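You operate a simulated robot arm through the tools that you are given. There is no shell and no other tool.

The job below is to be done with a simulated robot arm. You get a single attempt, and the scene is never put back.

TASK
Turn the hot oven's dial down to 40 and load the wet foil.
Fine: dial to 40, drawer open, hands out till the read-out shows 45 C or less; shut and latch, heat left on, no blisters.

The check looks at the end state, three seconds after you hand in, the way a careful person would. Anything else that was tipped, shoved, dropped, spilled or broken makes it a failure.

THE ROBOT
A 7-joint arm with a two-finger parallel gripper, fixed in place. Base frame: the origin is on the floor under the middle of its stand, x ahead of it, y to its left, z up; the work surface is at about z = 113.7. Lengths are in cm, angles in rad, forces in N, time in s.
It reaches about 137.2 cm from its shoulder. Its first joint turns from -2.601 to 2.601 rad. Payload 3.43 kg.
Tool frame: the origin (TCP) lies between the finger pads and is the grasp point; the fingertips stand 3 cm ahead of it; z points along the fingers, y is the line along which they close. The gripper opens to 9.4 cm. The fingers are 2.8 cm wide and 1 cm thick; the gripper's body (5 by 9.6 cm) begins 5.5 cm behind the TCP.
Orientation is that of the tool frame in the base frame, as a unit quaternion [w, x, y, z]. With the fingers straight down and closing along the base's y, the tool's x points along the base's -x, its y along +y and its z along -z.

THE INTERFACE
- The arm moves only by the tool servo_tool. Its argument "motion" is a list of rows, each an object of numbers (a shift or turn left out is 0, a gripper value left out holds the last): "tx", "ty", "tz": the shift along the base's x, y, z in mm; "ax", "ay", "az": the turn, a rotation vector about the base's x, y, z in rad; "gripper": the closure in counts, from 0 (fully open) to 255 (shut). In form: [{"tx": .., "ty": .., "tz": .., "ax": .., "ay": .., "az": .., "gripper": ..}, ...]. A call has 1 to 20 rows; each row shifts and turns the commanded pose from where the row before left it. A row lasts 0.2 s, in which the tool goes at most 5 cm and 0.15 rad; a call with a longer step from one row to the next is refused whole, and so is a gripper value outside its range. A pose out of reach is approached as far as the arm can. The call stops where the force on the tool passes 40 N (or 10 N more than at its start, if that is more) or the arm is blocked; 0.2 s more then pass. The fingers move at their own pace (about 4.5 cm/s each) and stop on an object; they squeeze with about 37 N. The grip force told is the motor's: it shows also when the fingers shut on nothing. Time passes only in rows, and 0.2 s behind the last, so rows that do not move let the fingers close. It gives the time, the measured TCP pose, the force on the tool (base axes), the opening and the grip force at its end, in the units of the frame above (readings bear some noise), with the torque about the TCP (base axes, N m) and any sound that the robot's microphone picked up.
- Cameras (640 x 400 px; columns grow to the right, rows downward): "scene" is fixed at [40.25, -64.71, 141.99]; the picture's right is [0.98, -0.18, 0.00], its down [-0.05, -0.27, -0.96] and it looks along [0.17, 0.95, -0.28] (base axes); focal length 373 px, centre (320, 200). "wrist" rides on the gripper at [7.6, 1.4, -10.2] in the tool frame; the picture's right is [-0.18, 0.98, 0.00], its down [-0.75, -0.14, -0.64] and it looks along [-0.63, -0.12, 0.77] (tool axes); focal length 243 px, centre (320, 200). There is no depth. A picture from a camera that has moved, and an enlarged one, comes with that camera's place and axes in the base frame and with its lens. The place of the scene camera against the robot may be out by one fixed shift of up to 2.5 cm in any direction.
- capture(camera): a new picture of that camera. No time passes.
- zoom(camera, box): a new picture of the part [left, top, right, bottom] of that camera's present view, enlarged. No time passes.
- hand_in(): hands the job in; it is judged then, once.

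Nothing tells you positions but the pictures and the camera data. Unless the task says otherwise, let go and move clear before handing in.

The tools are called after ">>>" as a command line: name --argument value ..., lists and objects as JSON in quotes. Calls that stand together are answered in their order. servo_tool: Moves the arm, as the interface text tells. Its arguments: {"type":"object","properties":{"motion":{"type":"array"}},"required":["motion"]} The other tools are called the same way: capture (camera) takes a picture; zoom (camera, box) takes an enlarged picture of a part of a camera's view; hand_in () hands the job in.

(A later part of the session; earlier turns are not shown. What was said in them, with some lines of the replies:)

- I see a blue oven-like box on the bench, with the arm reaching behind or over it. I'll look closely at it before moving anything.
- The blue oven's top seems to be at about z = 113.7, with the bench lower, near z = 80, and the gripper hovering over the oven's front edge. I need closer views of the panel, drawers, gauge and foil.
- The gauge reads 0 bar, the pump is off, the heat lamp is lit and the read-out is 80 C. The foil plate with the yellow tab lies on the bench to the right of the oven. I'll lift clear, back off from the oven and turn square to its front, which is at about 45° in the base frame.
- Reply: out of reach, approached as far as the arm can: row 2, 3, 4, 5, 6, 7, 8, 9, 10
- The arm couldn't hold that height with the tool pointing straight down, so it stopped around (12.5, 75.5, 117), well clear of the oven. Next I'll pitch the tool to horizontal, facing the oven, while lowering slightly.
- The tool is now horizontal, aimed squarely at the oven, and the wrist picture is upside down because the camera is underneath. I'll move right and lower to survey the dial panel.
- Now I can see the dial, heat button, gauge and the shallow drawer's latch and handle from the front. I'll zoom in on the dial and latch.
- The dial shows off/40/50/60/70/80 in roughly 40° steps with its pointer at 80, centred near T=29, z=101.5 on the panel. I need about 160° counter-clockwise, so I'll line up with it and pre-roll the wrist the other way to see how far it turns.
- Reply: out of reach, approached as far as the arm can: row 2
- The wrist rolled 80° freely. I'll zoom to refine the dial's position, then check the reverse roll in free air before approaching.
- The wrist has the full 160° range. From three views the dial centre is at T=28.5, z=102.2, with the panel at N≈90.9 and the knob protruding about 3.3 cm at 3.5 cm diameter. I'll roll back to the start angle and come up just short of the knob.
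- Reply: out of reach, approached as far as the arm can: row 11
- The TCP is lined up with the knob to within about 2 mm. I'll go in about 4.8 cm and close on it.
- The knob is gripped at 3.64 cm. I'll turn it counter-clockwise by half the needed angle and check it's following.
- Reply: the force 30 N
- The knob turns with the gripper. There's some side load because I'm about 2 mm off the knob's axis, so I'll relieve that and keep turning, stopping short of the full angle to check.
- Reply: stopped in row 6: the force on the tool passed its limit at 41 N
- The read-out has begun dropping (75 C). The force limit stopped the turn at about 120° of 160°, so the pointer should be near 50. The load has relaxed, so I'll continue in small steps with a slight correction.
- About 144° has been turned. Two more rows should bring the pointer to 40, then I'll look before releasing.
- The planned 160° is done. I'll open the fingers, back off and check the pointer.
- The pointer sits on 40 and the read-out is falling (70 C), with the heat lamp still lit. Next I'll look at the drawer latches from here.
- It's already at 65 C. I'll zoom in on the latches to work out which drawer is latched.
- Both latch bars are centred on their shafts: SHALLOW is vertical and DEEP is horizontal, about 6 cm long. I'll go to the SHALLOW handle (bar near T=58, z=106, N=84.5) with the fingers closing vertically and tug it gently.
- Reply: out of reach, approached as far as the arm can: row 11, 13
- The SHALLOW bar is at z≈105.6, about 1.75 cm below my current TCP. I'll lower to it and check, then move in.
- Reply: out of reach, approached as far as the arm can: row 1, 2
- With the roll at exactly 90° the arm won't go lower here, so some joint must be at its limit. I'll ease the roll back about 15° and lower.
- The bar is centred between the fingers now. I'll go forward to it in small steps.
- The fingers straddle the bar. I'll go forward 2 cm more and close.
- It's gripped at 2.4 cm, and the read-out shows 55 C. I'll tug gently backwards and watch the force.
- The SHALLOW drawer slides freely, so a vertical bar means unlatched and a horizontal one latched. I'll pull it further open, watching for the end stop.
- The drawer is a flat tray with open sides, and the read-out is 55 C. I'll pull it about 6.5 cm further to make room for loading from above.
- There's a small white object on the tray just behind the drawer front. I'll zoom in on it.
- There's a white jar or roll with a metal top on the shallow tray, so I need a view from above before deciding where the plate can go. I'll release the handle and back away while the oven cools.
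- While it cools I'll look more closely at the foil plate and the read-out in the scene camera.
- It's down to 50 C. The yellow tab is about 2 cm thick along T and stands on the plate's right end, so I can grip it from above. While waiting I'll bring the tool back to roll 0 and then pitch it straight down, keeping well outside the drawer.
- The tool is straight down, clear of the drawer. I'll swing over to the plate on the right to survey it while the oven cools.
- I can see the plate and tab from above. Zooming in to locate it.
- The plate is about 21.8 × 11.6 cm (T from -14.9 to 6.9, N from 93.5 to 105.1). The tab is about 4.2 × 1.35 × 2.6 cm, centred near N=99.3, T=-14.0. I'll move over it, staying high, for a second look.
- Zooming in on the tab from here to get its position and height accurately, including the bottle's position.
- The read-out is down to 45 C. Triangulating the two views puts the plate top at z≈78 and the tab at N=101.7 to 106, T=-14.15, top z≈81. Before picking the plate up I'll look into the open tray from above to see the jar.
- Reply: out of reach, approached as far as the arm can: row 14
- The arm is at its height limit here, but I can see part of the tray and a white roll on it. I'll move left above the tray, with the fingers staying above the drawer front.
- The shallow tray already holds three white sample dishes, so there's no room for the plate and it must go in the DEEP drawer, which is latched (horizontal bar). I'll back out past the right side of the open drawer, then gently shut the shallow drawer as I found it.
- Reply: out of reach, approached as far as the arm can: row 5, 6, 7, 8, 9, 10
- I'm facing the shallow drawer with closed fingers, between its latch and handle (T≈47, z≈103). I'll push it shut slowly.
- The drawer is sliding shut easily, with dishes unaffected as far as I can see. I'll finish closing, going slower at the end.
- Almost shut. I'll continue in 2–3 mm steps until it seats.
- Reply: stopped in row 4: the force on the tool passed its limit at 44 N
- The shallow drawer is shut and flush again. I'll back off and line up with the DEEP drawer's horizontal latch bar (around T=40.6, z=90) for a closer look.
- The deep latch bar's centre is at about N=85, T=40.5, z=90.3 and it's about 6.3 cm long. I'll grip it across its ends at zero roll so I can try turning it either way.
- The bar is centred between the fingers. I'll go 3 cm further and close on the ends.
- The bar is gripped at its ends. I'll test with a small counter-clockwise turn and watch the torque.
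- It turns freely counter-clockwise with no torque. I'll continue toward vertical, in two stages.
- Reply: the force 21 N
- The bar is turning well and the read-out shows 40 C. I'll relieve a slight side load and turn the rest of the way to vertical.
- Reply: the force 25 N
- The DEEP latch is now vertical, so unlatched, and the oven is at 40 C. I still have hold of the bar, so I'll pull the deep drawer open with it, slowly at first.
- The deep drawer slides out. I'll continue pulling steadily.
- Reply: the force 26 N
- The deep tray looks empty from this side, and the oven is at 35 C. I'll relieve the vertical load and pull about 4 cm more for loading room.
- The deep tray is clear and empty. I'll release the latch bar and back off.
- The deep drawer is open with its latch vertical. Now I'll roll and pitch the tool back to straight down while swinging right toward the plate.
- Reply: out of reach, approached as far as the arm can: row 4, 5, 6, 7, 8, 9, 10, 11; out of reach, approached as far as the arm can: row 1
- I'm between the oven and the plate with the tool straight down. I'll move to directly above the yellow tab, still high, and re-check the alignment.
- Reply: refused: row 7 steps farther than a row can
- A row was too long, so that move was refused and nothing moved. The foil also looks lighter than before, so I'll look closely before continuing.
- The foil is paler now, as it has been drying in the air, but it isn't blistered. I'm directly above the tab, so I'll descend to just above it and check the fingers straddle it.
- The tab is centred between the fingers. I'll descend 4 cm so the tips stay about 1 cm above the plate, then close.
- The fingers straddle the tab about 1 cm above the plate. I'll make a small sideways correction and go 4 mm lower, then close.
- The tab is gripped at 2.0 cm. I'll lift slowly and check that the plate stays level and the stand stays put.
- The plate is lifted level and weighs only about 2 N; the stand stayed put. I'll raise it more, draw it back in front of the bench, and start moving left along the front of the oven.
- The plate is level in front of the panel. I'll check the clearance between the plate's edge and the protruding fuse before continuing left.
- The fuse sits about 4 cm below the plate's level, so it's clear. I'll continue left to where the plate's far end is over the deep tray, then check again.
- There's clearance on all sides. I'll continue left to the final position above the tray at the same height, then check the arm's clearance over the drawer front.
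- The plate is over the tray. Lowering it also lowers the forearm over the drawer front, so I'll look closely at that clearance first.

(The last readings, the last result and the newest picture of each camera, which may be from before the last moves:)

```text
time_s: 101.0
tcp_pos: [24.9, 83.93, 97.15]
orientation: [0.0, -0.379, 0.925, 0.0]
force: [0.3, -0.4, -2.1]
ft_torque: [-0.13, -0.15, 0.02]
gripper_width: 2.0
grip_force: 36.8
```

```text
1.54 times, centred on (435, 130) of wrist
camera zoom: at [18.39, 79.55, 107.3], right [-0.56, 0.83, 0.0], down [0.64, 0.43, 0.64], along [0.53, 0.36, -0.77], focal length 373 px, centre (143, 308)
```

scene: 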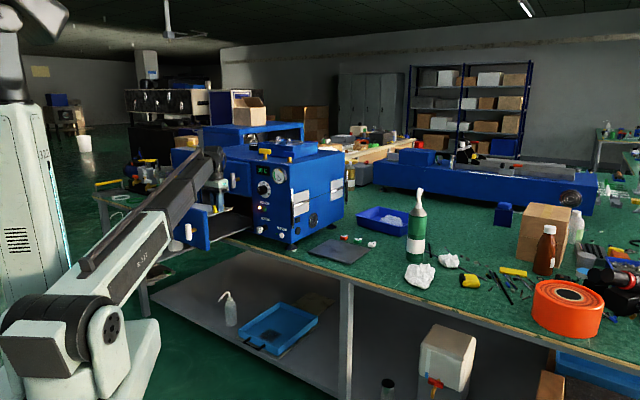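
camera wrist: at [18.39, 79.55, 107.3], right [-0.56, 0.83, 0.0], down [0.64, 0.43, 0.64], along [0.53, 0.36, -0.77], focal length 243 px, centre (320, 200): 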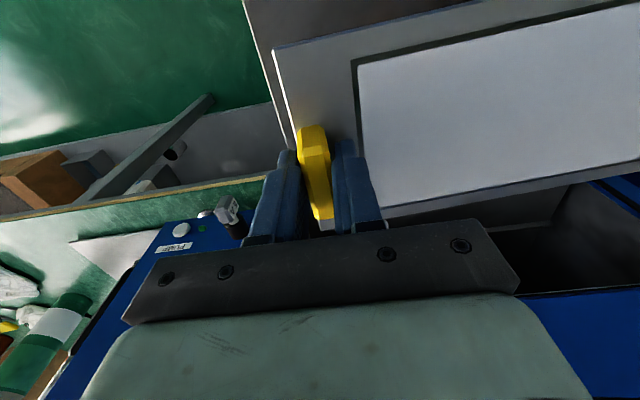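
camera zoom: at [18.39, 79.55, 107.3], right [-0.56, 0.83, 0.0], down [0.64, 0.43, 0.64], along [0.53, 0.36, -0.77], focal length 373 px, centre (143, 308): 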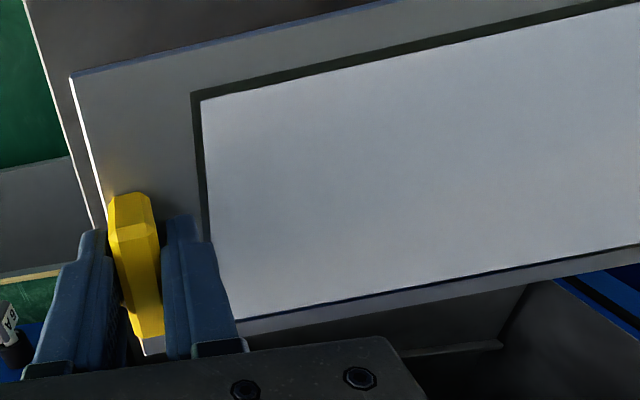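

The arm is essentially a straight boom, so I estimate 3–5 cm clearance over the drawer front even when lowered. I'll lower 5 cm and check.

>>> servo_tool --motion '[{"tz": -8}, {"tz": -10}, {"tz": -10}, {"tz": -10}, {"tz": -8}, {"tz": -4}]'

>>> zoom --camera "scene" --box '[190, 150, 290, 240]'

>>> capture --camera "wrist"

```text
time_s: 102.4
tcp_pos: [25.02, 83.96, 92.14]
orientation: [0.0, -0.379, 0.925, -0.001]
force: [-0.2, -0.2, -2.7]
ft_torque: [-0.17, -0.12, -0.01]
gripper_width: 1.98
grip_force: 36.7
```

```text
4.44 times, centred on (240, 195) of scene
camera zoom: at [40.25, -64.71, 141.99], right [0.98, -0.18, 0.0], down [-0.05, -0.27, -0.96], along [0.17, 0.95, -0.28], focal length 1656 px, centre (676, 222)
```

zoom: 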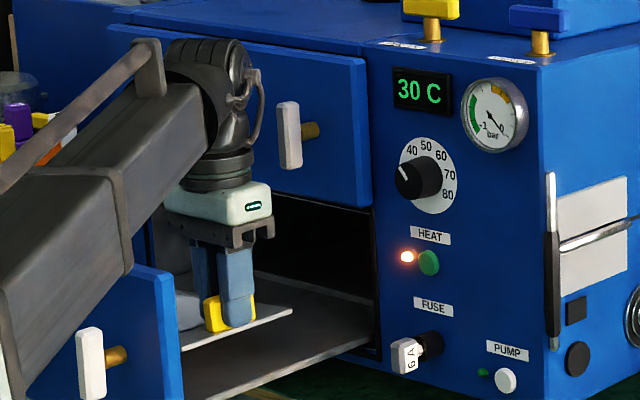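

```text
taken
camera wrist: at [18.42, 79.56, 102.29], right [-0.56, 0.83, 0.0], down [0.63, 0.43, 0.64], along [0.53, 0.36, -0.77], focal length 243 px, centre (320, 200)
```

wrist: 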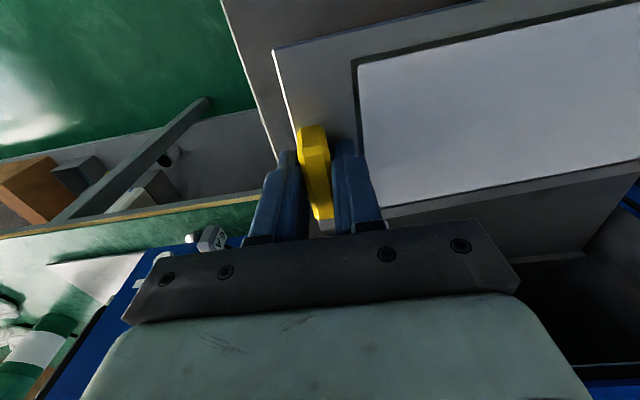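

The boom is still clear of the drawer front and the plate is about 3 cm above the tray. I'll lower further, slowly.

>>> servo_tool --motion '[{"tz": -5}, {"tz": -5}, {"tz": -5}, {"tz": -5}]'

>>> zoom --camera "scene" --box '[190, 160, 290, 240]'

```text
time_s: 103.4
tcp_pos: [24.88, 83.82, 90.08]
orientation: [0.0, -0.38, 0.925, 0.0]
force: [0.1, -0.9, -1.3]
ft_torque: [0.02, 0.16, -0.06]
gripper_width: 1.95
grip_force: 37.3
```

```text
5.00 times, centred on (240, 200) of scene
camera zoom: at [40.25, -64.71, 141.99], right [0.98, -0.18, 0.0], down [-0.05, -0.27, -0.96], along [0.17, 0.95, -0.28], focal length 1863 px, centre (720, 200)
```

zoom: 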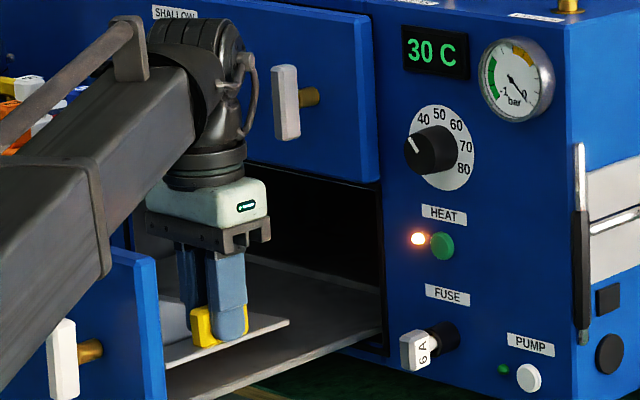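

The torque has changed sign, so the plate's far-left end may be touching something. I'll stop and look.

>>> capture --camera "wrist"

>>> zoom --camera "wrist" --box '[440, 0, 640, 240]'

>>> zoom --camera "scene" --box '[205, 200, 265, 240]'

```text
taken
camera wrist: at [18.38, 79.57, 100.32], right [-0.56, 0.83, 0.0], down [0.64, 0.43, 0.64], along [0.53, 0.36, -0.77], focal length 243 px, centre (320, 200)
```

wrist: 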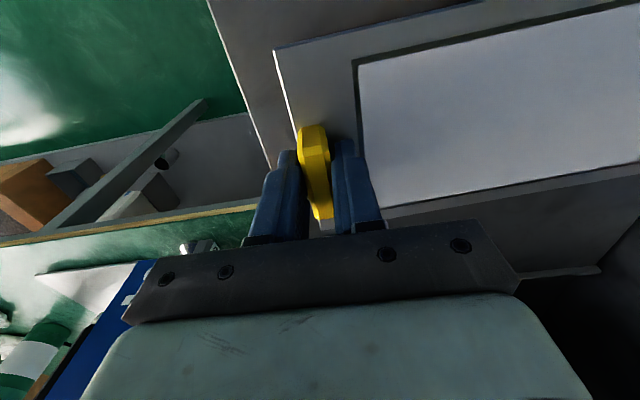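

```text
1.67 times, centred on (540, 120) of wrist
camera zoom: at [18.38, 79.57, 100.32], right [-0.56, 0.83, 0.0], down [0.64, 0.43, 0.64], along [0.53, 0.36, -0.77], focal length 404 px, centre (-47, 333)
```

zoom: 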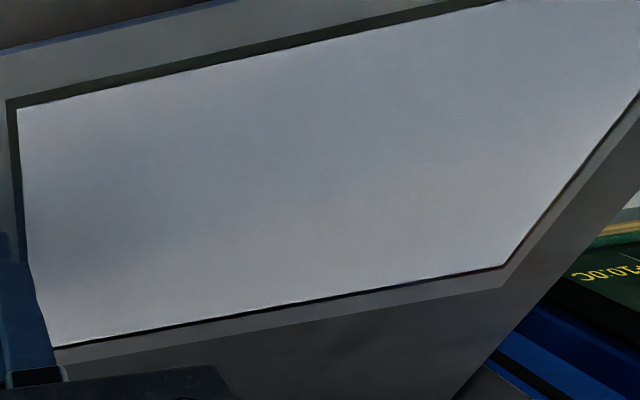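

```text
10.00 times, centred on (235, 220) of scene
camera zoom: at [40.25, -64.71, 141.99], right [0.98, -0.18, 0.0], down [-0.05, -0.27, -0.96], along [0.17, 0.95, -0.28], focal length 3726 px, centre (1170, 0)
```

zoom: 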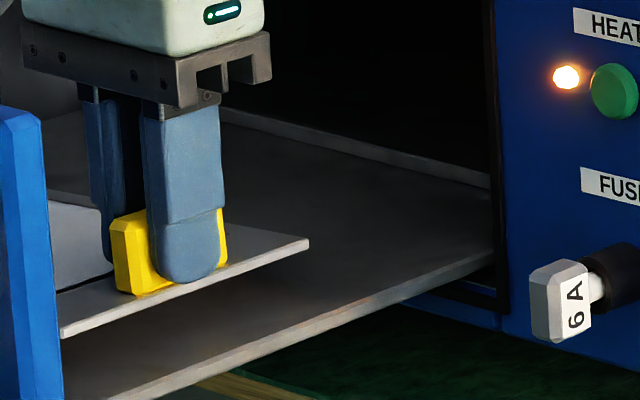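

The tray looks empty in every part I can see, and the wrist views put the plate only about 0.5–1 cm above it. The light contact is probably the slightly drooping far end touching the tray, so I'll lower in 2 mm steps and watch the force.

>>> servo_tool --motion '[{"tz": -2}, {"tz": -2}, {}]'

>>> zoom --camera "scene" --box '[205, 200, 265, 240]'

>>> capture --camera "wrist"

```text
time_s: 104.2
tcp_pos: [24.88, 83.87, 89.75]
orientation: [0.0, -0.379, 0.925, -0.001]
force: [0.2, 1.1, -0.4]
ft_torque: [0.14, 0.05, -0.06]
gripper_width: 1.99
grip_force: 37.2
```

```text
10.00 times, centred on (235, 220) of scene
camera zoom: at [40.25, -64.71, 141.99], right [0.98, -0.18, 0.0], down [-0.05, -0.27, -0.96], along [0.17, 0.95, -0.28], focal length 3726 px, centre (1170, 0)
```

zoom: 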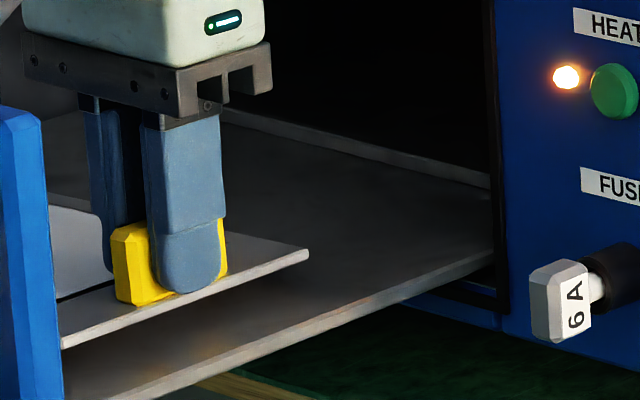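

```text
taken
camera wrist: at [18.38, 79.56, 99.89], right [-0.56, 0.83, 0.0], down [0.63, 0.43, 0.64], along [0.53, 0.36, -0.77], focal length 243 px, centre (320, 200)
```

wrist: 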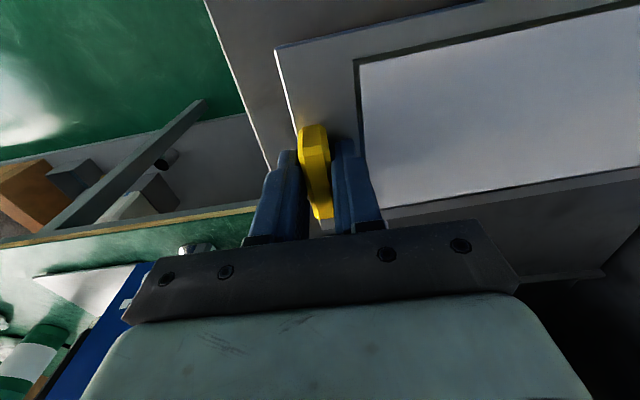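

The numbers fit a plate drooping about 4.5° with its left end resting on the empty tray, and it's levelling as I lower. I'll keep going gently until the right end is down too.

>>> servo_tool --motion '[{"tz": -2}, {"tz": -2}, {"tz": -2}, {}]'

>>> zoom --camera "scene" --box '[205, 200, 265, 240]'

```text
time_s: 105.2
tcp_pos: [25.0, 83.91, 89.08]
orientation: [0.0, -0.38, 0.925, -0.001]
force: [-0.3, -0.2, -1.2]
ft_torque: [0.03, 0.08, 0.0]
gripper_width: 1.95
grip_force: 36.9
```

```text
10.00 times, centred on (235, 220) of scene
camera zoom: at [40.25, -64.71, 141.99], right [0.98, -0.18, 0.0], down [-0.05, -0.27, -0.96], along [0.17, 0.95, -0.28], focal length 3726 px, centre (1170, 0)
```

zoom: 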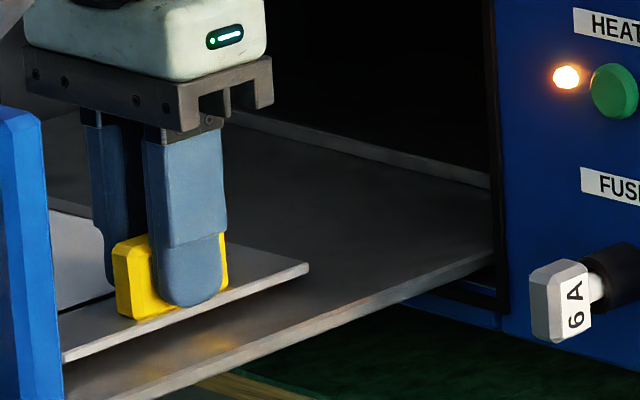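

Right end about 1 cm above the tray now, with light forces only. Continuing down.

>>> servo_tool --motion '[{"tz": -2}, {"tz": -2}, {"tz": -2}, {}]'

>>> zoom --camera "scene" --box '[205, 200, 265, 240]'

```text
time_s: 106.2
tcp_pos: [24.82, 83.93, 88.67]
orientation: [0.0, -0.38, 0.925, 0.001]
force: [-0.6, -0.7, 3.7]
ft_torque: [-0.13, 0.09, -0.01]
gripper_width: 1.96
grip_force: 37.0
```

```text
10.00 times, centred on (235, 220) of scene
camera zoom: at [40.25, -64.71, 141.99], right [0.98, -0.18, 0.0], down [-0.05, -0.27, -0.96], along [0.17, 0.95, -0.28], focal length 3726 px, centre (1170, 0)
```

zoom: 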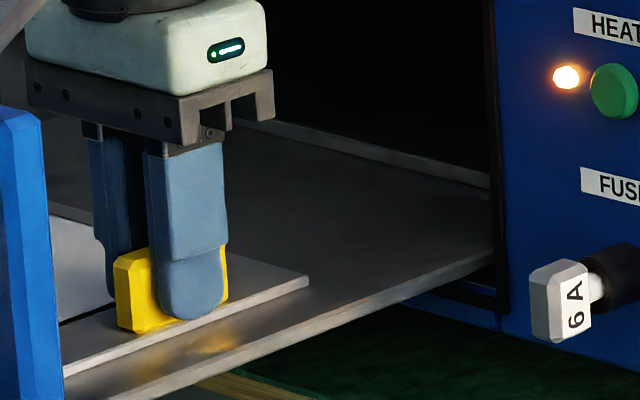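

The upward force is now 3.7 N, so the plate's full length is resting on the tray. I'll open the fingers just enough to clear the tab and check that the plate stays put.

>>> servo_tool --motion '[{"tz": 1}, {"gripper": 180}, {}, {"gripper": 150}, {}]'

>>> zoom --camera "scene" --box '[205, 200, 265, 240]'

>>> capture --camera "wrist"

```text
time_s: 107.4
tcp_pos: [24.9, 83.72, 88.62]
orientation: [0.001, -0.379, 0.926, 0.0]
force: [0.2, -0.3, -0.5]
ft_torque: [0.02, 0.01, 0.01]
gripper_width: 3.88
grip_force: 0.1
```

```text
10.00 times, centred on (235, 220) of scene
camera zoom: at [40.25, -64.71, 141.99], right [0.98, -0.18, 0.0], down [-0.05, -0.27, -0.96], along [0.17, 0.95, -0.28], focal length 3726 px, centre (1170, 0)
```

zoom: 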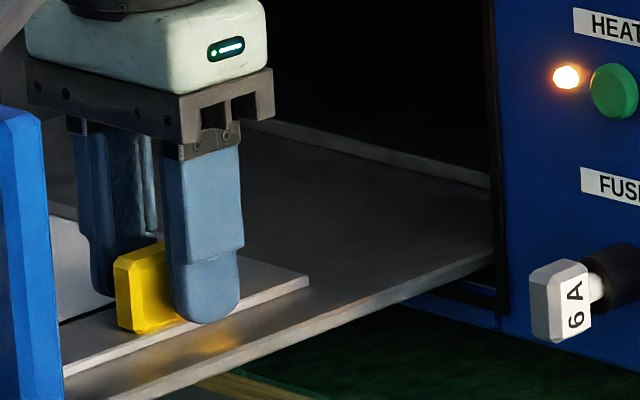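

```text
taken
camera wrist: at [18.42, 79.55, 98.8], right [-0.56, 0.83, 0.0], down [0.64, 0.43, 0.64], along [0.53, 0.36, -0.77], focal length 243 px, centre (320, 200)
```

wrist: 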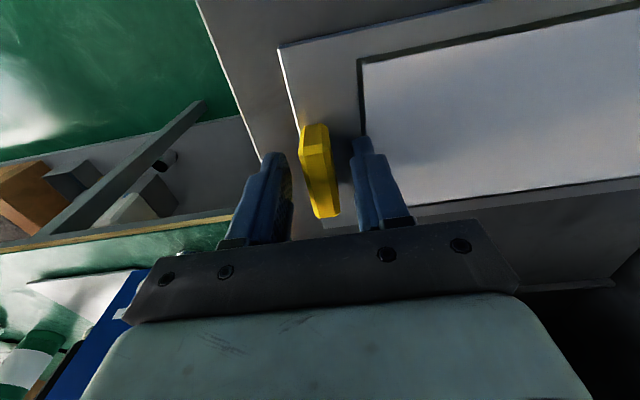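

The plate is released and resting in the tray. I'll lift straight up clear of the tab and look at how it sits.

>>> servo_tool --motion '[{"tz": 10}, {"tz": 20}, {"tz": 30}, {"tz": 30}, {"tz": 30}]'

>>> capture --camera "wrist"

>>> zoom --camera "scene" --box '[190, 150, 290, 240]'

```text
time_s: 108.6
tcp_pos: [24.89, 83.92, 100.7]
orientation: [0.001, -0.379, 0.925, -0.001]
force: [0.3, 0.3, 0.3]
ft_torque: [0.01, -0.01, 0.0]
gripper_width: 3.87
grip_force: 0.1
```

```text
taken
camera wrist: at [18.39, 79.66, 110.82], right [-0.56, 0.83, 0.0], down [0.64, 0.43, 0.64], along [0.53, 0.36, -0.77], focal length 243 px, centre (320, 200)
```

wrist: 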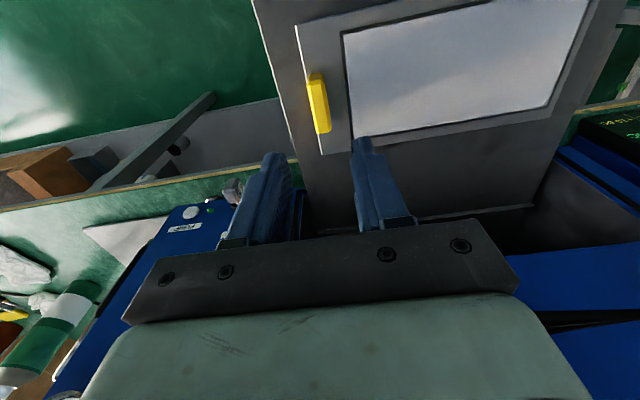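

```text
4.44 times, centred on (240, 195) of scene
camera zoom: at [40.25, -64.71, 141.99], right [0.98, -0.18, 0.0], down [-0.05, -0.27, -0.96], along [0.17, 0.95, -0.28], focal length 1656 px, centre (676, 222)
```

zoom: 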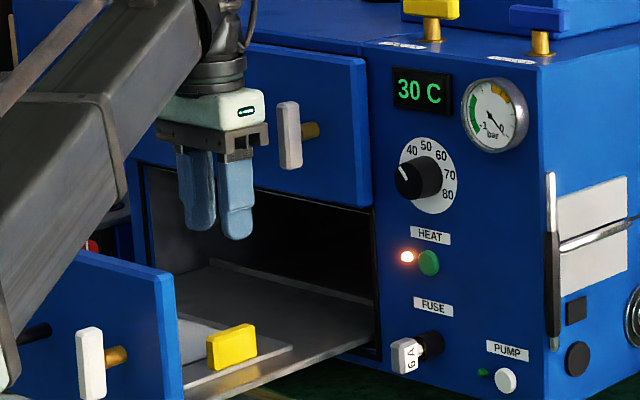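

The plate lies flat in the tray with nothing else there, the dial is at 40 and the heat is on. I'll swing out to the right of the drawer, come back in front of it, and turn the tool to horizontal with the roll needed for the latch bar.

>>> servo_tool --motion '[{"tx": 28, "ty": -28}, {"tx": 28, "ty": -28}, {"tx": 28, "ty": -28}, {"tx": 28, "ty": -28}, {"tx": 28, "ty": -28}, {"tx": -27, "ty": -27}, {"tx": -27, "ty": -27}, {"tx": -27, "ty": -27}, {"tx": -27, "ty": -27}, {"tx": -27, "ty": -27}, {"tx": -27, "ty": -27}, {"tx": -25, "ty": -25}]'

>>> servo_tool --motion '[{"tz": -5, "ax": 0.1009, "ay": -0.1009, "gripper": 0}, {"tz": -5, "ax": 0.1009, "ay": -0.1009}, {"tz": -5, "ax": 0.1009, "ay": -0.1009}, {"tz": -5, "ax": 0.1009, "ay": -0.1009}, {"tz": -5, "ax": 0.1009, "ay": -0.1009}, {"tz": -5, "ax": 0.1009, "ay": -0.1009}, {"tz": -5, "ax": 0.1009, "ay": -0.1009}, {"tz": -5, "ax": 0.1009, "ay": -0.1009}, {"tz": -5, "ax": 0.1009, "ay": -0.1009}, {"tz": -5, "ax": 0.1009, "ay": -0.1009}, {"tz": -5, "ax": 0.1009, "ay": -0.1009}]'

>>> capture --camera "scene"

>>> capture --camera "wrist"

```text
time_s: 111.2
tcp_pos: [20.21, 51.22, 100.62]
orientation: [-0.001, -0.379, 0.925, 0.0]
force: [-0.8, 0.4, 0.4]
ft_torque: [-0.02, -0.01, 0.02]
gripper_width: 3.87
grip_force: 0.1
```

```text
time_s: 113.6
tcp_pos: [21.87, 64.85, 98.56]
orientation: [0.652, -0.268, 0.654, 0.273]
force: [0.2, -0.4, 0.4]
ft_torque: [-0.01, -0.01, 0.02]
gripper_width: 9.41
grip_force: 0.1
out of reach, approached as far as the arm can: row 3, 4, 5, 6, 7, 8, 9, 10
```

```text
taken
```

scene: 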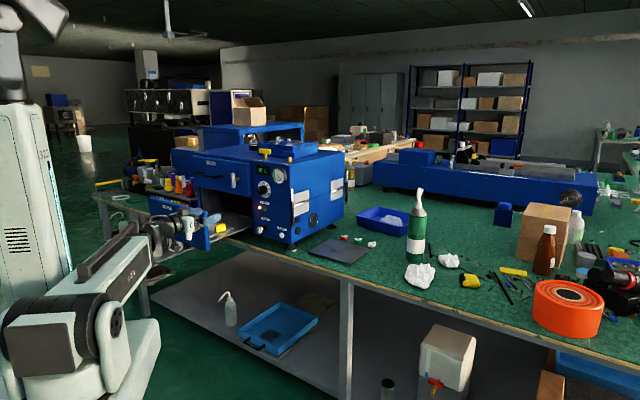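

```text
taken
camera wrist: at [13.5, 58.66, 90.98], right [-0.69, 0.69, 0.19], down [-0.35, -0.56, 0.75], along [0.63, 0.46, 0.63], focal length 243 px, centre (320, 200)
```

wrist: 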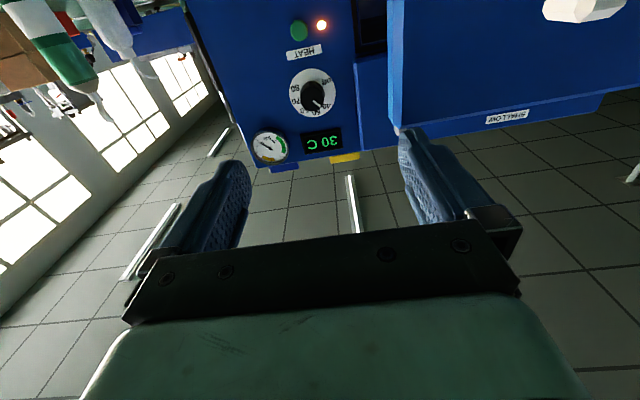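

The arm hit its minimum reach, which left the fingers close to the open drawer's corner. I'll narrow the fingers, raise slightly, and arc left and back away from the drawer before rolling.

>>> servo_tool --motion '[{"gripper": 160}, {}, {}, {"tz": 12}, {"tz": 12}, {"tx": -16.6, "ty": 1.8}, {"tx": -16.6, "ty": 1.8}, {"tx": -16.6, "ty": 1.8}, {"tx": -16.6, "ty": 1.8}, {"tx": -16.6, "ty": 1.8}, {"tx": -16.6, "ty": 1.8}, {"tx": -16.6, "ty": 1.8}, {"tx": -16.6, "ty": 1.8}]'

>>> capture --camera "wrist"

>>> zoom --camera "scene" --box '[110, 140, 290, 260]'

```text
time_s: 116.4
tcp_pos: [8.67, 66.07, 101.07]
orientation: [0.652, -0.268, 0.655, 0.272]
force: [0.4, 0.2, 0.2]
ft_torque: [0.01, 0.02, 0.01]
gripper_width: 3.51
grip_force: 0.2
```

```text
taken
camera wrist: at [0.23, 59.91, 93.4], right [-0.69, 0.69, 0.19], down [-0.35, -0.56, 0.75], along [0.63, 0.46, 0.63], focal length 243 px, centre (320, 200)
```

wrist: 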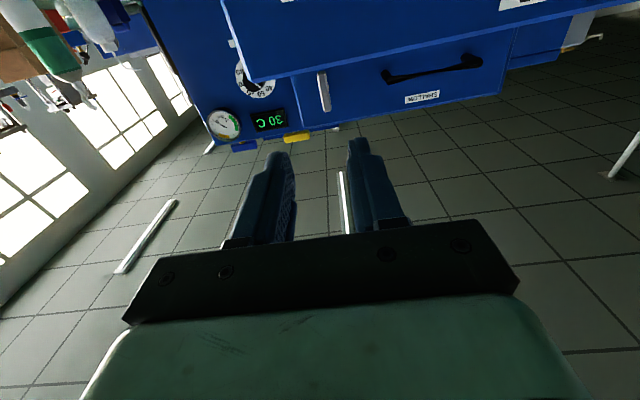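

```text
3.33 times, centred on (200, 200) of scene
camera zoom: at [40.25, -64.71, 141.99], right [0.98, -0.18, 0.0], down [-0.05, -0.27, -0.96], along [0.17, 0.95, -0.28], focal length 1242 px, centre (720, 200)
```

zoom: 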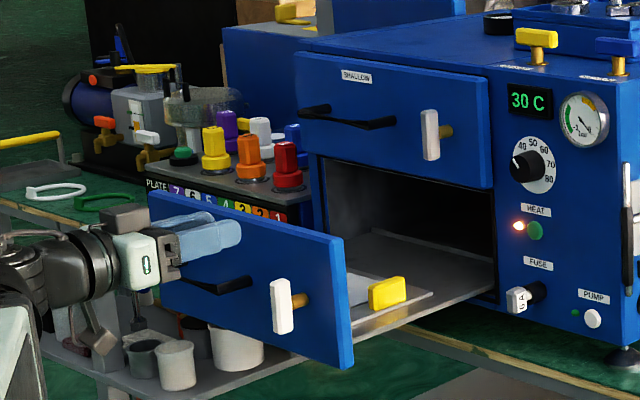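

Safely away from the drawer, facing it. Now I'll roll to the vertical-bar grip, lower to latch height and open the fingers.

>>> servo_tool --motion '[{"tz": -10, "ax": -0.0997, "ay": -0.0997, "gripper": 0}, {"tz": -10, "ax": -0.0997, "ay": -0.0997}, {"tz": -10, "ax": -0.0997, "ay": -0.0997}, {"tz": -10, "ax": -0.0997, "ay": -0.0997}, {"tz": -10, "ax": -0.0997, "ay": -0.0997}, {"tz": -10, "ax": -0.0997, "ay": -0.0997}, {"tz": -10, "ax": -0.0997, "ay": -0.0997}, {"tz": -10, "ax": -0.0997, "ay": -0.0997}, {"tz": -10, "ax": -0.0997, "ay": -0.0997}, {"tz": -10, "ax": -0.0997, "ay": -0.0997}, {"tz": -8, "ax": -0.0997, "ay": -0.0997}]'

>>> capture --camera "wrist"

>>> zoom --camera "scene" --box '[110, 140, 290, 260]'

```text
time_s: 118.8
tcp_pos: [8.59, 66.11, 90.3]
orientation: [0.657, -0.649, 0.278, -0.264]
force: [0.3, -0.6, 0.8]
ft_torque: [-0.01, 0.03, 0.02]
gripper_width: 9.42
grip_force: 0.0
```

```text
taken
camera wrist: at [6.65, 53.55, 88.59], right [-0.15, 0.15, -0.98], down [-0.98, 0.08, 0.16], along [0.1, 0.99, 0.13], focal length 243 px, centre (320, 200)
```

wrist: 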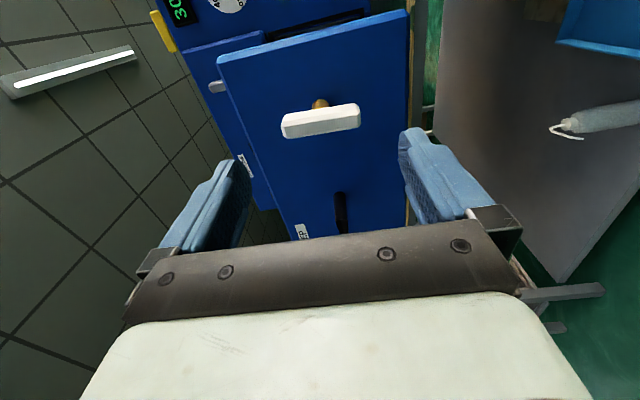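

```text
3.33 times, centred on (200, 200) of scene
camera zoom: at [40.25, -64.71, 141.99], right [0.98, -0.18, 0.0], down [-0.05, -0.27, -0.96], along [0.17, 0.95, -0.28], focal length 1242 px, centre (720, 200)
```

zoom: 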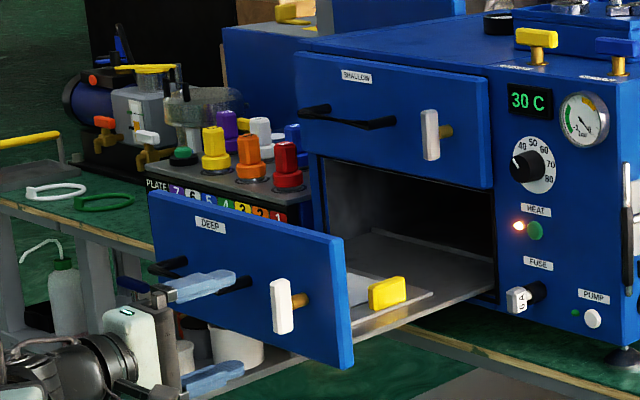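

The latch bar is centred between the fingers. I'll move in 7.8 cm and grip it.

>>> servo_tool --motion '[{"tx": 14, "ty": 14}, {"tx": 14, "ty": 14}, {"tx": 14, "ty": 14}, {"tx": 13.5, "ty": 13.5}, {}, {"gripper": 255}, {}, {}, {}, {}]'

>>> capture --camera "wrist"

>>> zoom --camera "scene" --box '[150, 160, 270, 250]'

```text
time_s: 121.0
tcp_pos: [14.14, 71.65, 90.18]
orientation: [0.656, -0.649, 0.281, -0.262]
force: [4.7, -4.6, -7.4]
ft_torque: [-0.12, 0.13, -0.08]
gripper_width: 6.2
grip_force: 44.1
```

```text
taken
camera wrist: at [12.23, 59.05, 88.5], right [-0.15, 0.15, -0.98], down [-0.98, 0.08, 0.16], along [0.1, 0.99, 0.14], focal length 243 px, centre (320, 200)
```

wrist: 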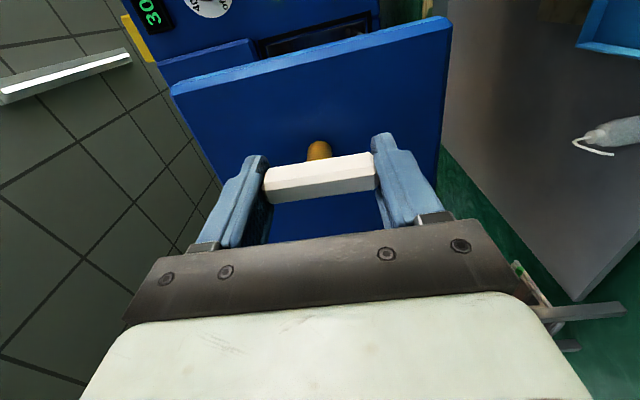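

```text
4.44 times, centred on (210, 205) of scene
camera zoom: at [40.25, -64.71, 141.99], right [0.98, -0.18, 0.0], down [-0.05, -0.27, -0.96], along [0.17, 0.95, -0.28], focal length 1656 px, centre (809, 178)
```

zoom: 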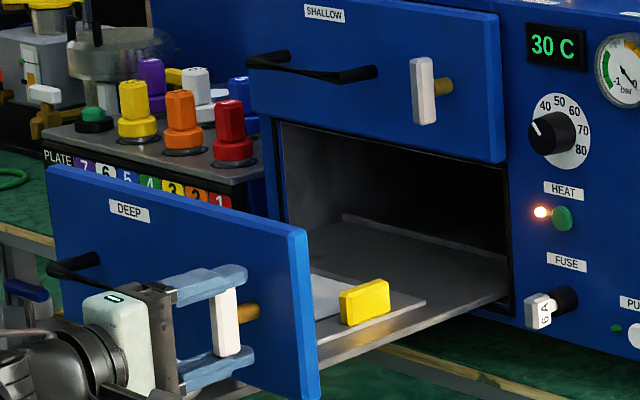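

The bar is gripped. I'll push the deep drawer shut slowly and smoothly.

>>> servo_tool --motion '[{"tx": 3, "ty": 3}, {"tx": 5, "ty": 5}, {"tx": 7, "ty": 7}, {"tx": 8, "ty": 8}, {"tx": 9, "ty": 9}, {"tx": 9, "ty": 9}, {"tx": 9, "ty": 9}, {"tx": 9, "ty": 9}, {"tx": 9, "ty": 9}, {"tx": 9, "ty": 9}, {"tx": 9, "ty": 9}, {"tx": 9, "ty": 9}, {"tx": 9, "ty": 9}, {"tx": 9, "ty": 9}, {"tx": 9, "ty": 9}, {"tx": 8, "ty": 8}, {"tx": 7, "ty": 7}, {"tx": 5, "ty": 5}, {"tx": 4, "ty": 4}, {"tx": 3, "ty": 3}]'

>>> capture --camera "wrist"

>>> zoom --camera "scene" --box '[180, 150, 300, 250]'

```text
time_s: 125.2
tcp_pos: [29.06, 86.59, 90.17]
orientation: [0.657, -0.649, 0.28, -0.262]
force: [10.4, -12.1, -26.4]
ft_torque: [0.53, -0.5, -1.13]
gripper_width: 6.18
grip_force: 45.2
```

```text
taken
camera wrist: at [27.17, 73.99, 88.5], right [-0.15, 0.15, -0.98], down [-0.98, 0.08, 0.16], along [0.1, 0.99, 0.14], focal length 243 px, centre (320, 200)
```

wrist: 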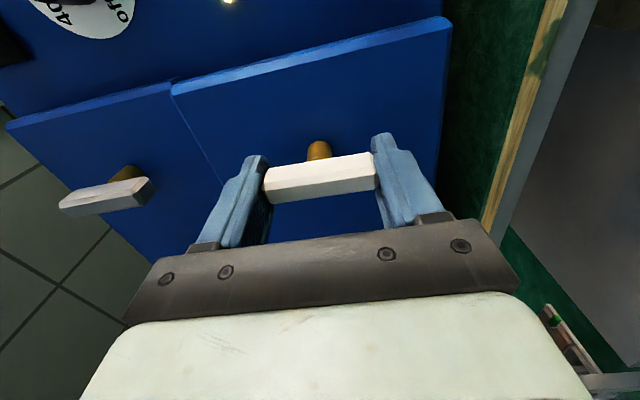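

```text
4.00 times, centred on (240, 200) of scene
camera zoom: at [40.25, -64.71, 141.99], right [0.98, -0.18, 0.0], down [-0.05, -0.27, -0.96], along [0.17, 0.95, -0.28], focal length 1490 px, centre (640, 200)
```

zoom: 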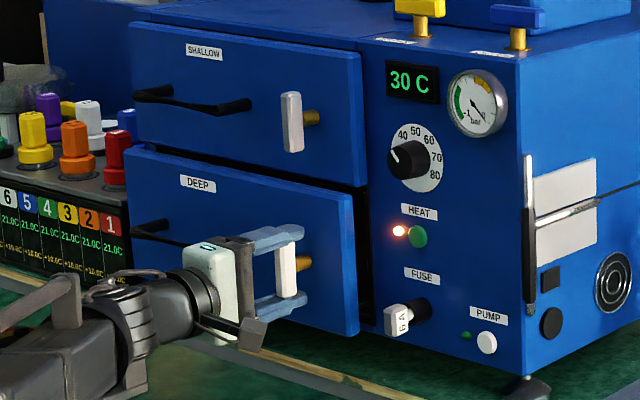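

About 2 cm to go. I'll relieve the built-up side load, then finish closing in small steps.

>>> servo_tool --motion '[{"tx": 1.1, "ty": -1.1, "tz": -2.3}, {"tx": 3, "ty": 3}, {"tx": 3, "ty": 3}, {"tx": 3, "ty": 3}, {"tx": 2.5, "ty": 2.5}, {"tx": 2, "ty": 2}]'

>>> zoom --camera "scene" --box '[180, 150, 300, 250]'

```text
time_s: 126.6
tcp_pos: [30.46, 87.91, 90.22]
orientation: [0.658, -0.649, 0.277, -0.263]
force: [-3.4, 6.2, 19.5]
ft_torque: [0.33, -0.34, 1.03]
gripper_width: 6.18
grip_force: 44.3
```

```text
4.00 times, centred on (240, 200) of scene
camera zoom: at [40.25, -64.71, 141.99], right [0.98, -0.18, 0.0], down [-0.05, -0.27, -0.96], along [0.17, 0.95, -0.28], focal length 1490 px, centre (640, 200)
```

zoom: 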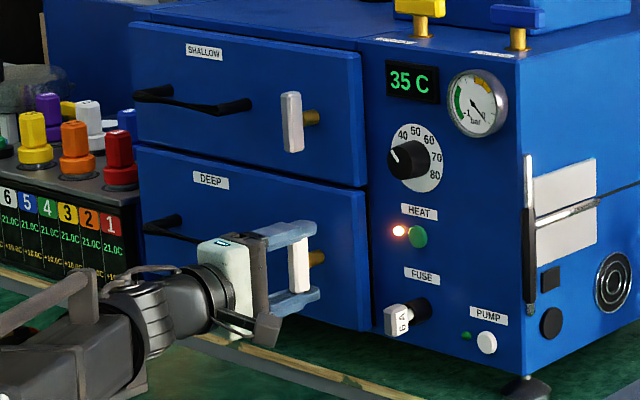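

Nearly flush, and the read-out is 35 C and warming back toward 40. I'll relax the vertical load and push the last few millimetres until it seats.

>>> servo_tool --motion '[{"tz": 1.7}, {"tx": 1, "ty": 1}, {"tx": 1, "ty": 1}, {"tx": 1, "ty": 1}, {"tx": 1, "ty": 1}]'

>>> zoom --camera "scene" --box '[200, 160, 290, 250]'

```text
time_s: 127.8
tcp_pos: [30.75, 88.21, 90.19]
orientation: [0.657, -0.65, 0.28, -0.261]
force: [-17.6, 6.2, 7.5]
ft_torque: [-0.56, 0.56, 0.01]
gripper_width: 6.19
grip_force: 45.2
```

```text
4.44 times, centred on (245, 205) of scene
camera zoom: at [40.25, -64.71, 141.99], right [0.98, -0.18, 0.0], down [-0.05, -0.27, -0.96], along [0.17, 0.95, -0.28], focal length 1656 px, centre (653, 178)
```

zoom: 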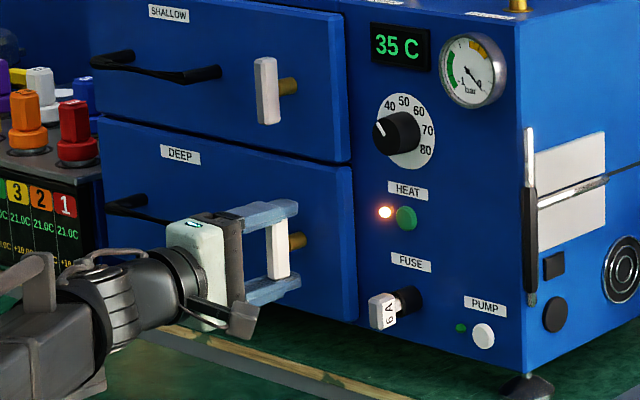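

The drawer is seated, at the same position as when I first gripped it. Now I'll turn the bar clockwise back to horizontal to latch it, in stages.

>>> servo_tool --motion '[{"tx": -1.1, "ty": 1.1}, {"ax": 0.0995, "ay": 0.0995}, {"ax": 0.0995, "ay": 0.0995}, {"ax": 0.0995, "ay": 0.0995}, {"ax": 0.0995, "ay": 0.0995}]'

>>> zoom --camera "scene" --box '[200, 160, 290, 250]'

```text
time_s: 129.0
tcp_pos: [30.93, 88.34, 90.26]
orientation: [0.703, -0.546, 0.45, -0.069]
force: [-14.1, -14.8, -1.8]
ft_torque: [-0.01, 0.01, 0.99]
gripper_width: 6.2
grip_force: 45.0
```

```text
4.44 times, centred on (245, 205) of scene
camera zoom: at [40.25, -64.71, 141.99], right [0.98, -0.18, 0.0], down [-0.05, -0.27, -0.96], along [0.17, 0.95, -0.28], focal length 1656 px, centre (653, 178)
```

zoom: 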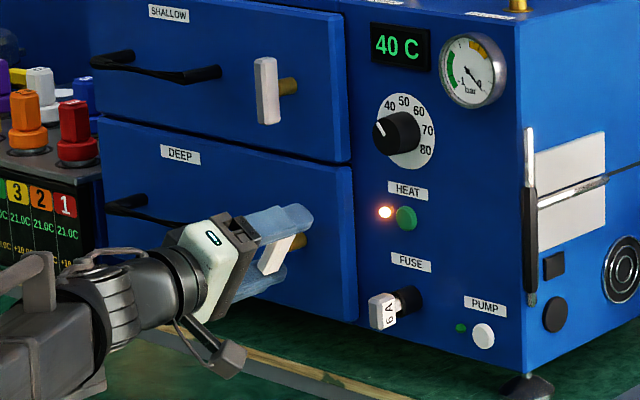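

The latch is turning and the oven is at 40 C. I'll ease the inward push slightly and complete the turn.

>>> servo_tool --motion '[{"tx": -1, "ty": -1}, {"ax": 0.0995, "ay": 0.0995}, {"ax": 0.0995, "ay": 0.0995}, {"ax": 0.0995, "ay": 0.0995}, {"ax": 0.0995, "ay": 0.0995}]'

>>> zoom --camera "scene" --box '[200, 160, 290, 250]'

```text
time_s: 130.2
tcp_pos: [30.75, 88.25, 90.3]
orientation: [0.696, -0.398, 0.584, 0.129]
force: [4.4, -0.4, 9.4]
ft_torque: [-0.69, 0.67, -0.72]
gripper_width: 6.22
grip_force: 45.4
```

```text
4.44 times, centred on (245, 205) of scene
camera zoom: at [40.25, -64.71, 141.99], right [0.98, -0.18, 0.0], down [-0.05, -0.27, -0.96], along [0.17, 0.95, -0.28], focal length 1656 px, centre (653, 178)
```

zoom: 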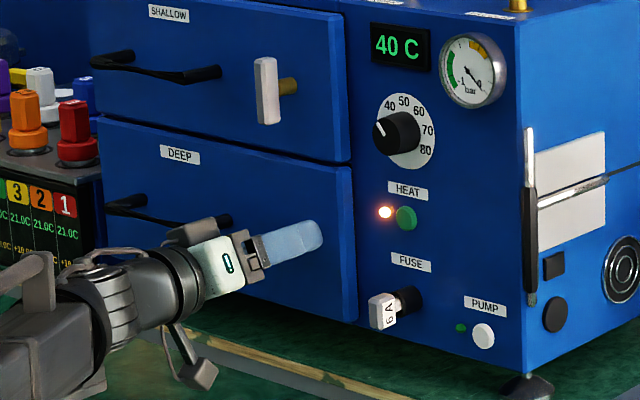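

About 25° left to horizontal. Finishing the turn.

>>> servo_tool --motion '[{"ax": 0.0995, "ay": 0.0995}, {"ax": 0.0995, "ay": 0.0995}, {"ax": 0.0995, "ay": 0.0995}, {"ax": 0.014, "ay": 0.014}, {}]'

>>> capture --camera "wrist"

>>> zoom --camera "scene" --box '[200, 160, 290, 250]'

```text
time_s: 131.4
tcp_pos: [30.83, 88.06, 90.26]
orientation: [0.65, -0.262, 0.657, 0.278]
force: [11.8, -7.2, 9.8]
ft_torque: [-0.33, -0.37, -0.38]
gripper_width: 6.19
grip_force: 44.6
```

```text
taken
camera wrist: at [22.3, 82.01, 82.62], right [-0.69, 0.69, 0.21], down [-0.34, -0.57, 0.75], along [0.64, 0.45, 0.63], focal length 243 px, centre (320, 200)
```

wrist: 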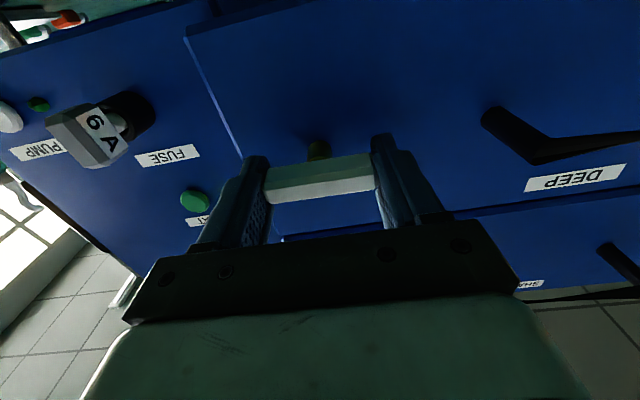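

```text
4.44 times, centred on (245, 205) of scene
camera zoom: at [40.25, -64.71, 141.99], right [0.98, -0.18, 0.0], down [-0.05, -0.27, -0.96], along [0.17, 0.95, -0.28], focal length 1656 px, centre (653, 178)
```

zoom: 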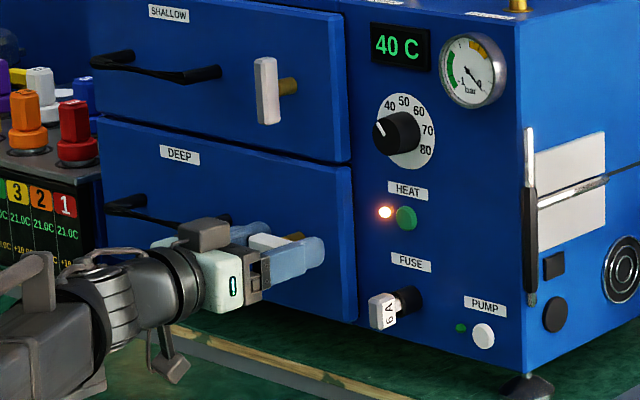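

The bar is horizontal and has come up against its stop at 0.5 N·m. I'll give it a gentle 2 mm tug to confirm it's latched.

>>> servo_tool --motion '[{"ax": -0.01, "ay": -0.01, "tx": -1, "ty": 0.6, "tz": 0.8}, {"tx": -1.4, "ty": -1.4}, {}]'

>>> zoom --camera "scene" --box '[200, 160, 290, 250]'

```text
time_s: 132.2
tcp_pos: [30.79, 88.0, 90.3]
orientation: [0.652, -0.265, 0.656, 0.272]
force: [10.0, -0.2, -2.0]
ft_torque: [-0.3, -0.01, 1.28]
gripper_width: 6.17
grip_force: 45.2
stopped in row 3: the force on the tool passed its limit at 41 N (the readings are from after the stop); the commanded pose is now the measured one
```

```text
4.44 times, centred on (245, 205) of scene
camera zoom: at [40.25, -64.71, 141.99], right [0.98, -0.18, 0.0], down [-0.05, -0.27, -0.96], along [0.17, 0.95, -0.28], focal length 1656 px, centre (653, 178)
```

zoom: 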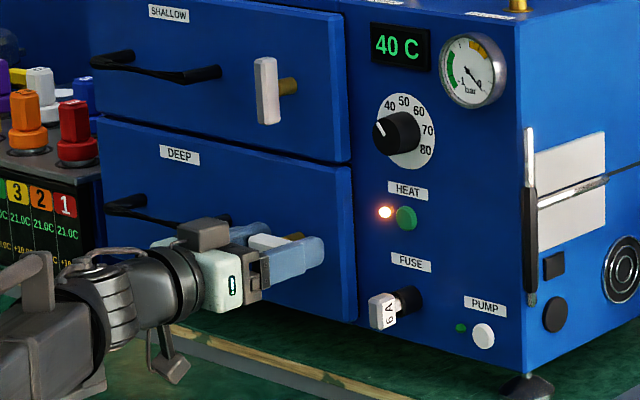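

It resisted firmly and didn't move, so the deep drawer is latched. I'll release, back straight off and move clear.

>>> servo_tool --motion '[{"gripper": 0}, {}, {}, {"tx": -8, "ty": -8}, {"tx": -20, "ty": -20}, {"tx": -25, "ty": -25}, {"tx": -25, "ty": -25}, {"tx": -25, "ty": -25}, {"tx": -25, "ty": -25}, {"tx": -10, "ty": 0}]'

>>> capture --camera "wrist"

>>> capture --camera "scene"

>>> zoom --camera "scene" --box '[180, 140, 310, 250]'

```text
time_s: 134.4
tcp_pos: [16.76, 75.18, 90.27]
orientation: [0.652, -0.265, 0.656, 0.272]
force: [0.3, -0.5, 0.7]
ft_torque: [-0.03, 0.0, -0.02]
gripper_width: 9.4
grip_force: 0.0
```

```text
taken
camera wrist: at [8.33, 69.12, 82.69], right [-0.69, 0.7, 0.19], down [-0.35, -0.56, 0.75], along [0.63, 0.45, 0.63], focal length 243 px, centre (320, 200)
```

wrist: 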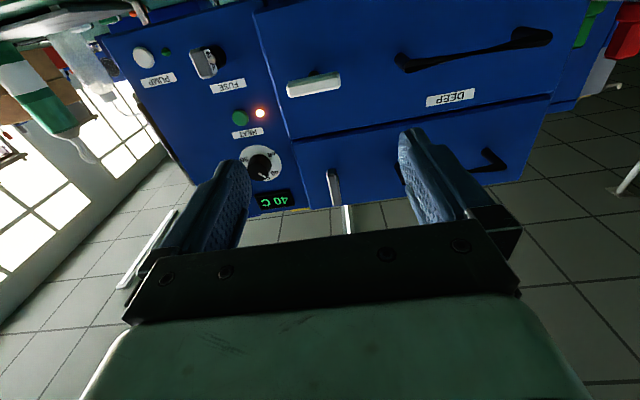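

```text
taken
```

scene: 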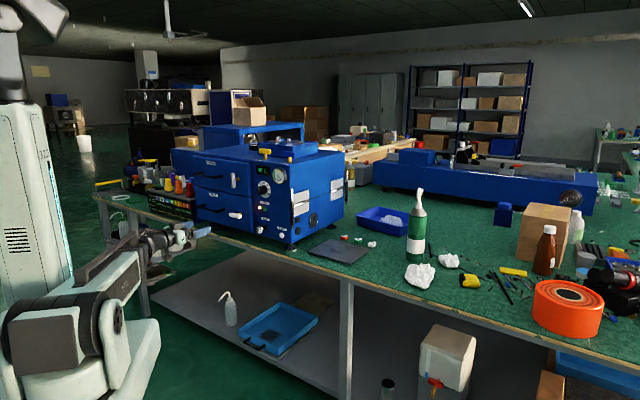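

```text
3.64 times, centred on (245, 195) of scene
camera zoom: at [40.25, -64.71, 141.99], right [0.98, -0.18, 0.0], down [-0.05, -0.27, -0.96], along [0.17, 0.95, -0.28], focal length 1355 px, centre (593, 218)
```

zoom: 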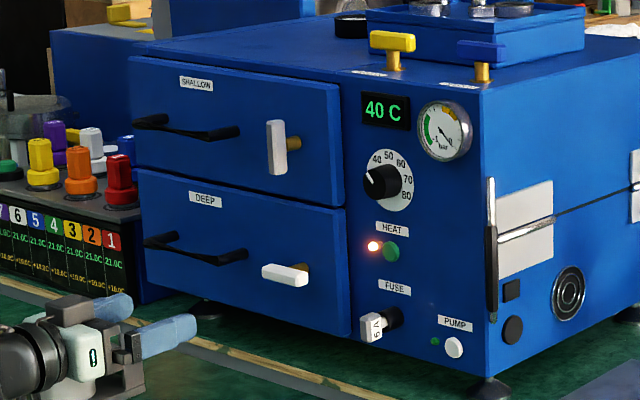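

Both drawers are shut, the deep latch is horizontal, the heat lamp is lit and the read-out is 40 C. One last close check of the dial and the bench before handing in.

>>> zoom --camera "wrist" --box '[230, 80, 350, 210]'

>>> zoom --camera "scene" --box '[250, 160, 290, 200]'

>>> zoom --camera "scene" --box '[290, 170, 480, 300]'

```text
3.08 times, centred on (290, 145) of wrist
camera zoom: at [8.33, 69.12, 82.69], right [-0.69, 0.7, 0.19], down [-0.35, -0.56, 0.75], along [0.63, 0.45, 0.63], focal length 746 px, centre (412, 369)
```

zoom: 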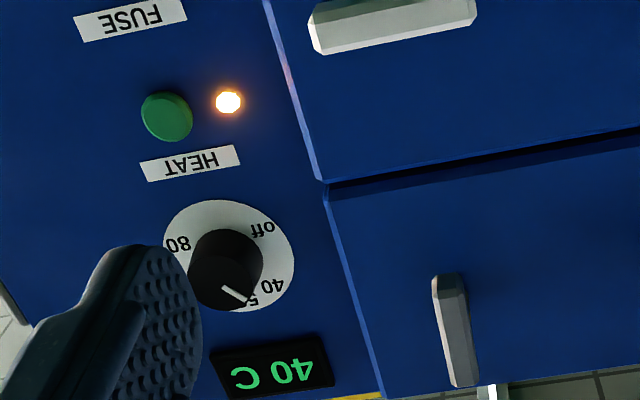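

```text
10.00 times, centred on (270, 180) of scene
camera zoom: at [40.25, -64.71, 141.99], right [0.98, -0.18, 0.0], down [-0.05, -0.27, -0.96], along [0.17, 0.95, -0.28], focal length 3726 px, centre (820, 400)
```

zoom: 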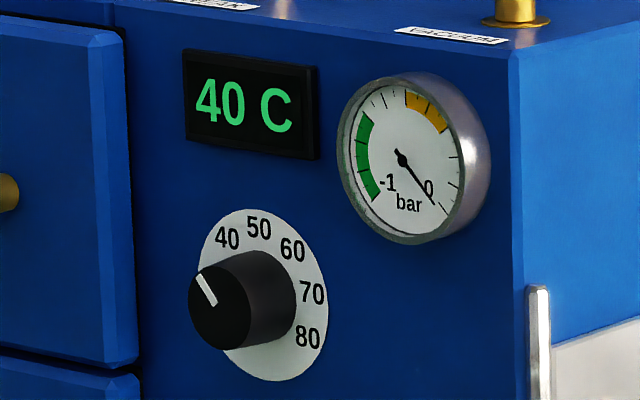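

```text
3.08 times, centred on (385, 235) of scene
camera zoom: at [40.25, -64.71, 141.99], right [0.98, -0.18, 0.0], down [-0.05, -0.27, -0.96], along [0.17, 0.95, -0.28], focal length 1146 px, centre (120, 92)
```

zoom: 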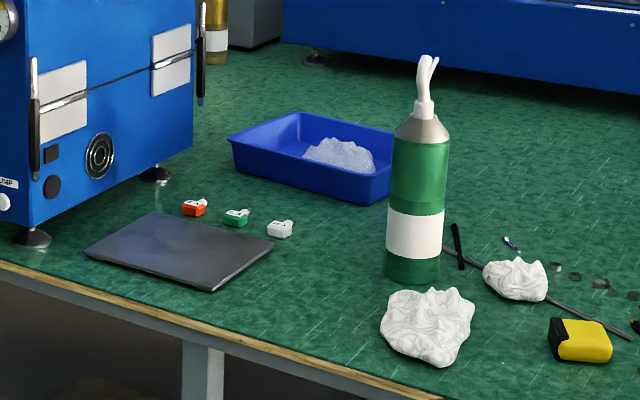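

The dial is on 40, the read-out shows 40 C and the heat is on. The foil plate is shut and latched in the deep drawer, the shallow drawer is back as found, and nothing on the bench has moved. The arm is clear, so I'm handing in.

>>> hand_in

```text
The job is handed in.
```

The dial is at 40, and the foil is in the DEEP drawer, which is shut and latched. When I handed in, the read-out showed 40 C and the heat lamp was lit. The result of the check hasn't come back.

- **Cooling:** I opened the SHALLOW drawer and kept the gripper out of it until the read-out reached 45 C. It had three sample dishes in it and no room for the plate, so I shut it again. Its latch is still unlatched, as I found it.
- **Loading:** the DEEP drawer tray was empty. It was below 40 C when I put the plate in. The far end of the plate touched down first, and then it settled flat.
- **Latch:** after closing the drawer I turned the latch bar back to horizontal and gave it a light tug. It held.
- **Foil:** its coating went from dark to light grey on the bench before I picked it up, so it was partly dry by the time I loaded it. I saw no blisters before shutting the drawer, but I could not see inside afterwards.

The plate's stand, the fuses and everything else on the bench look undisturbed.
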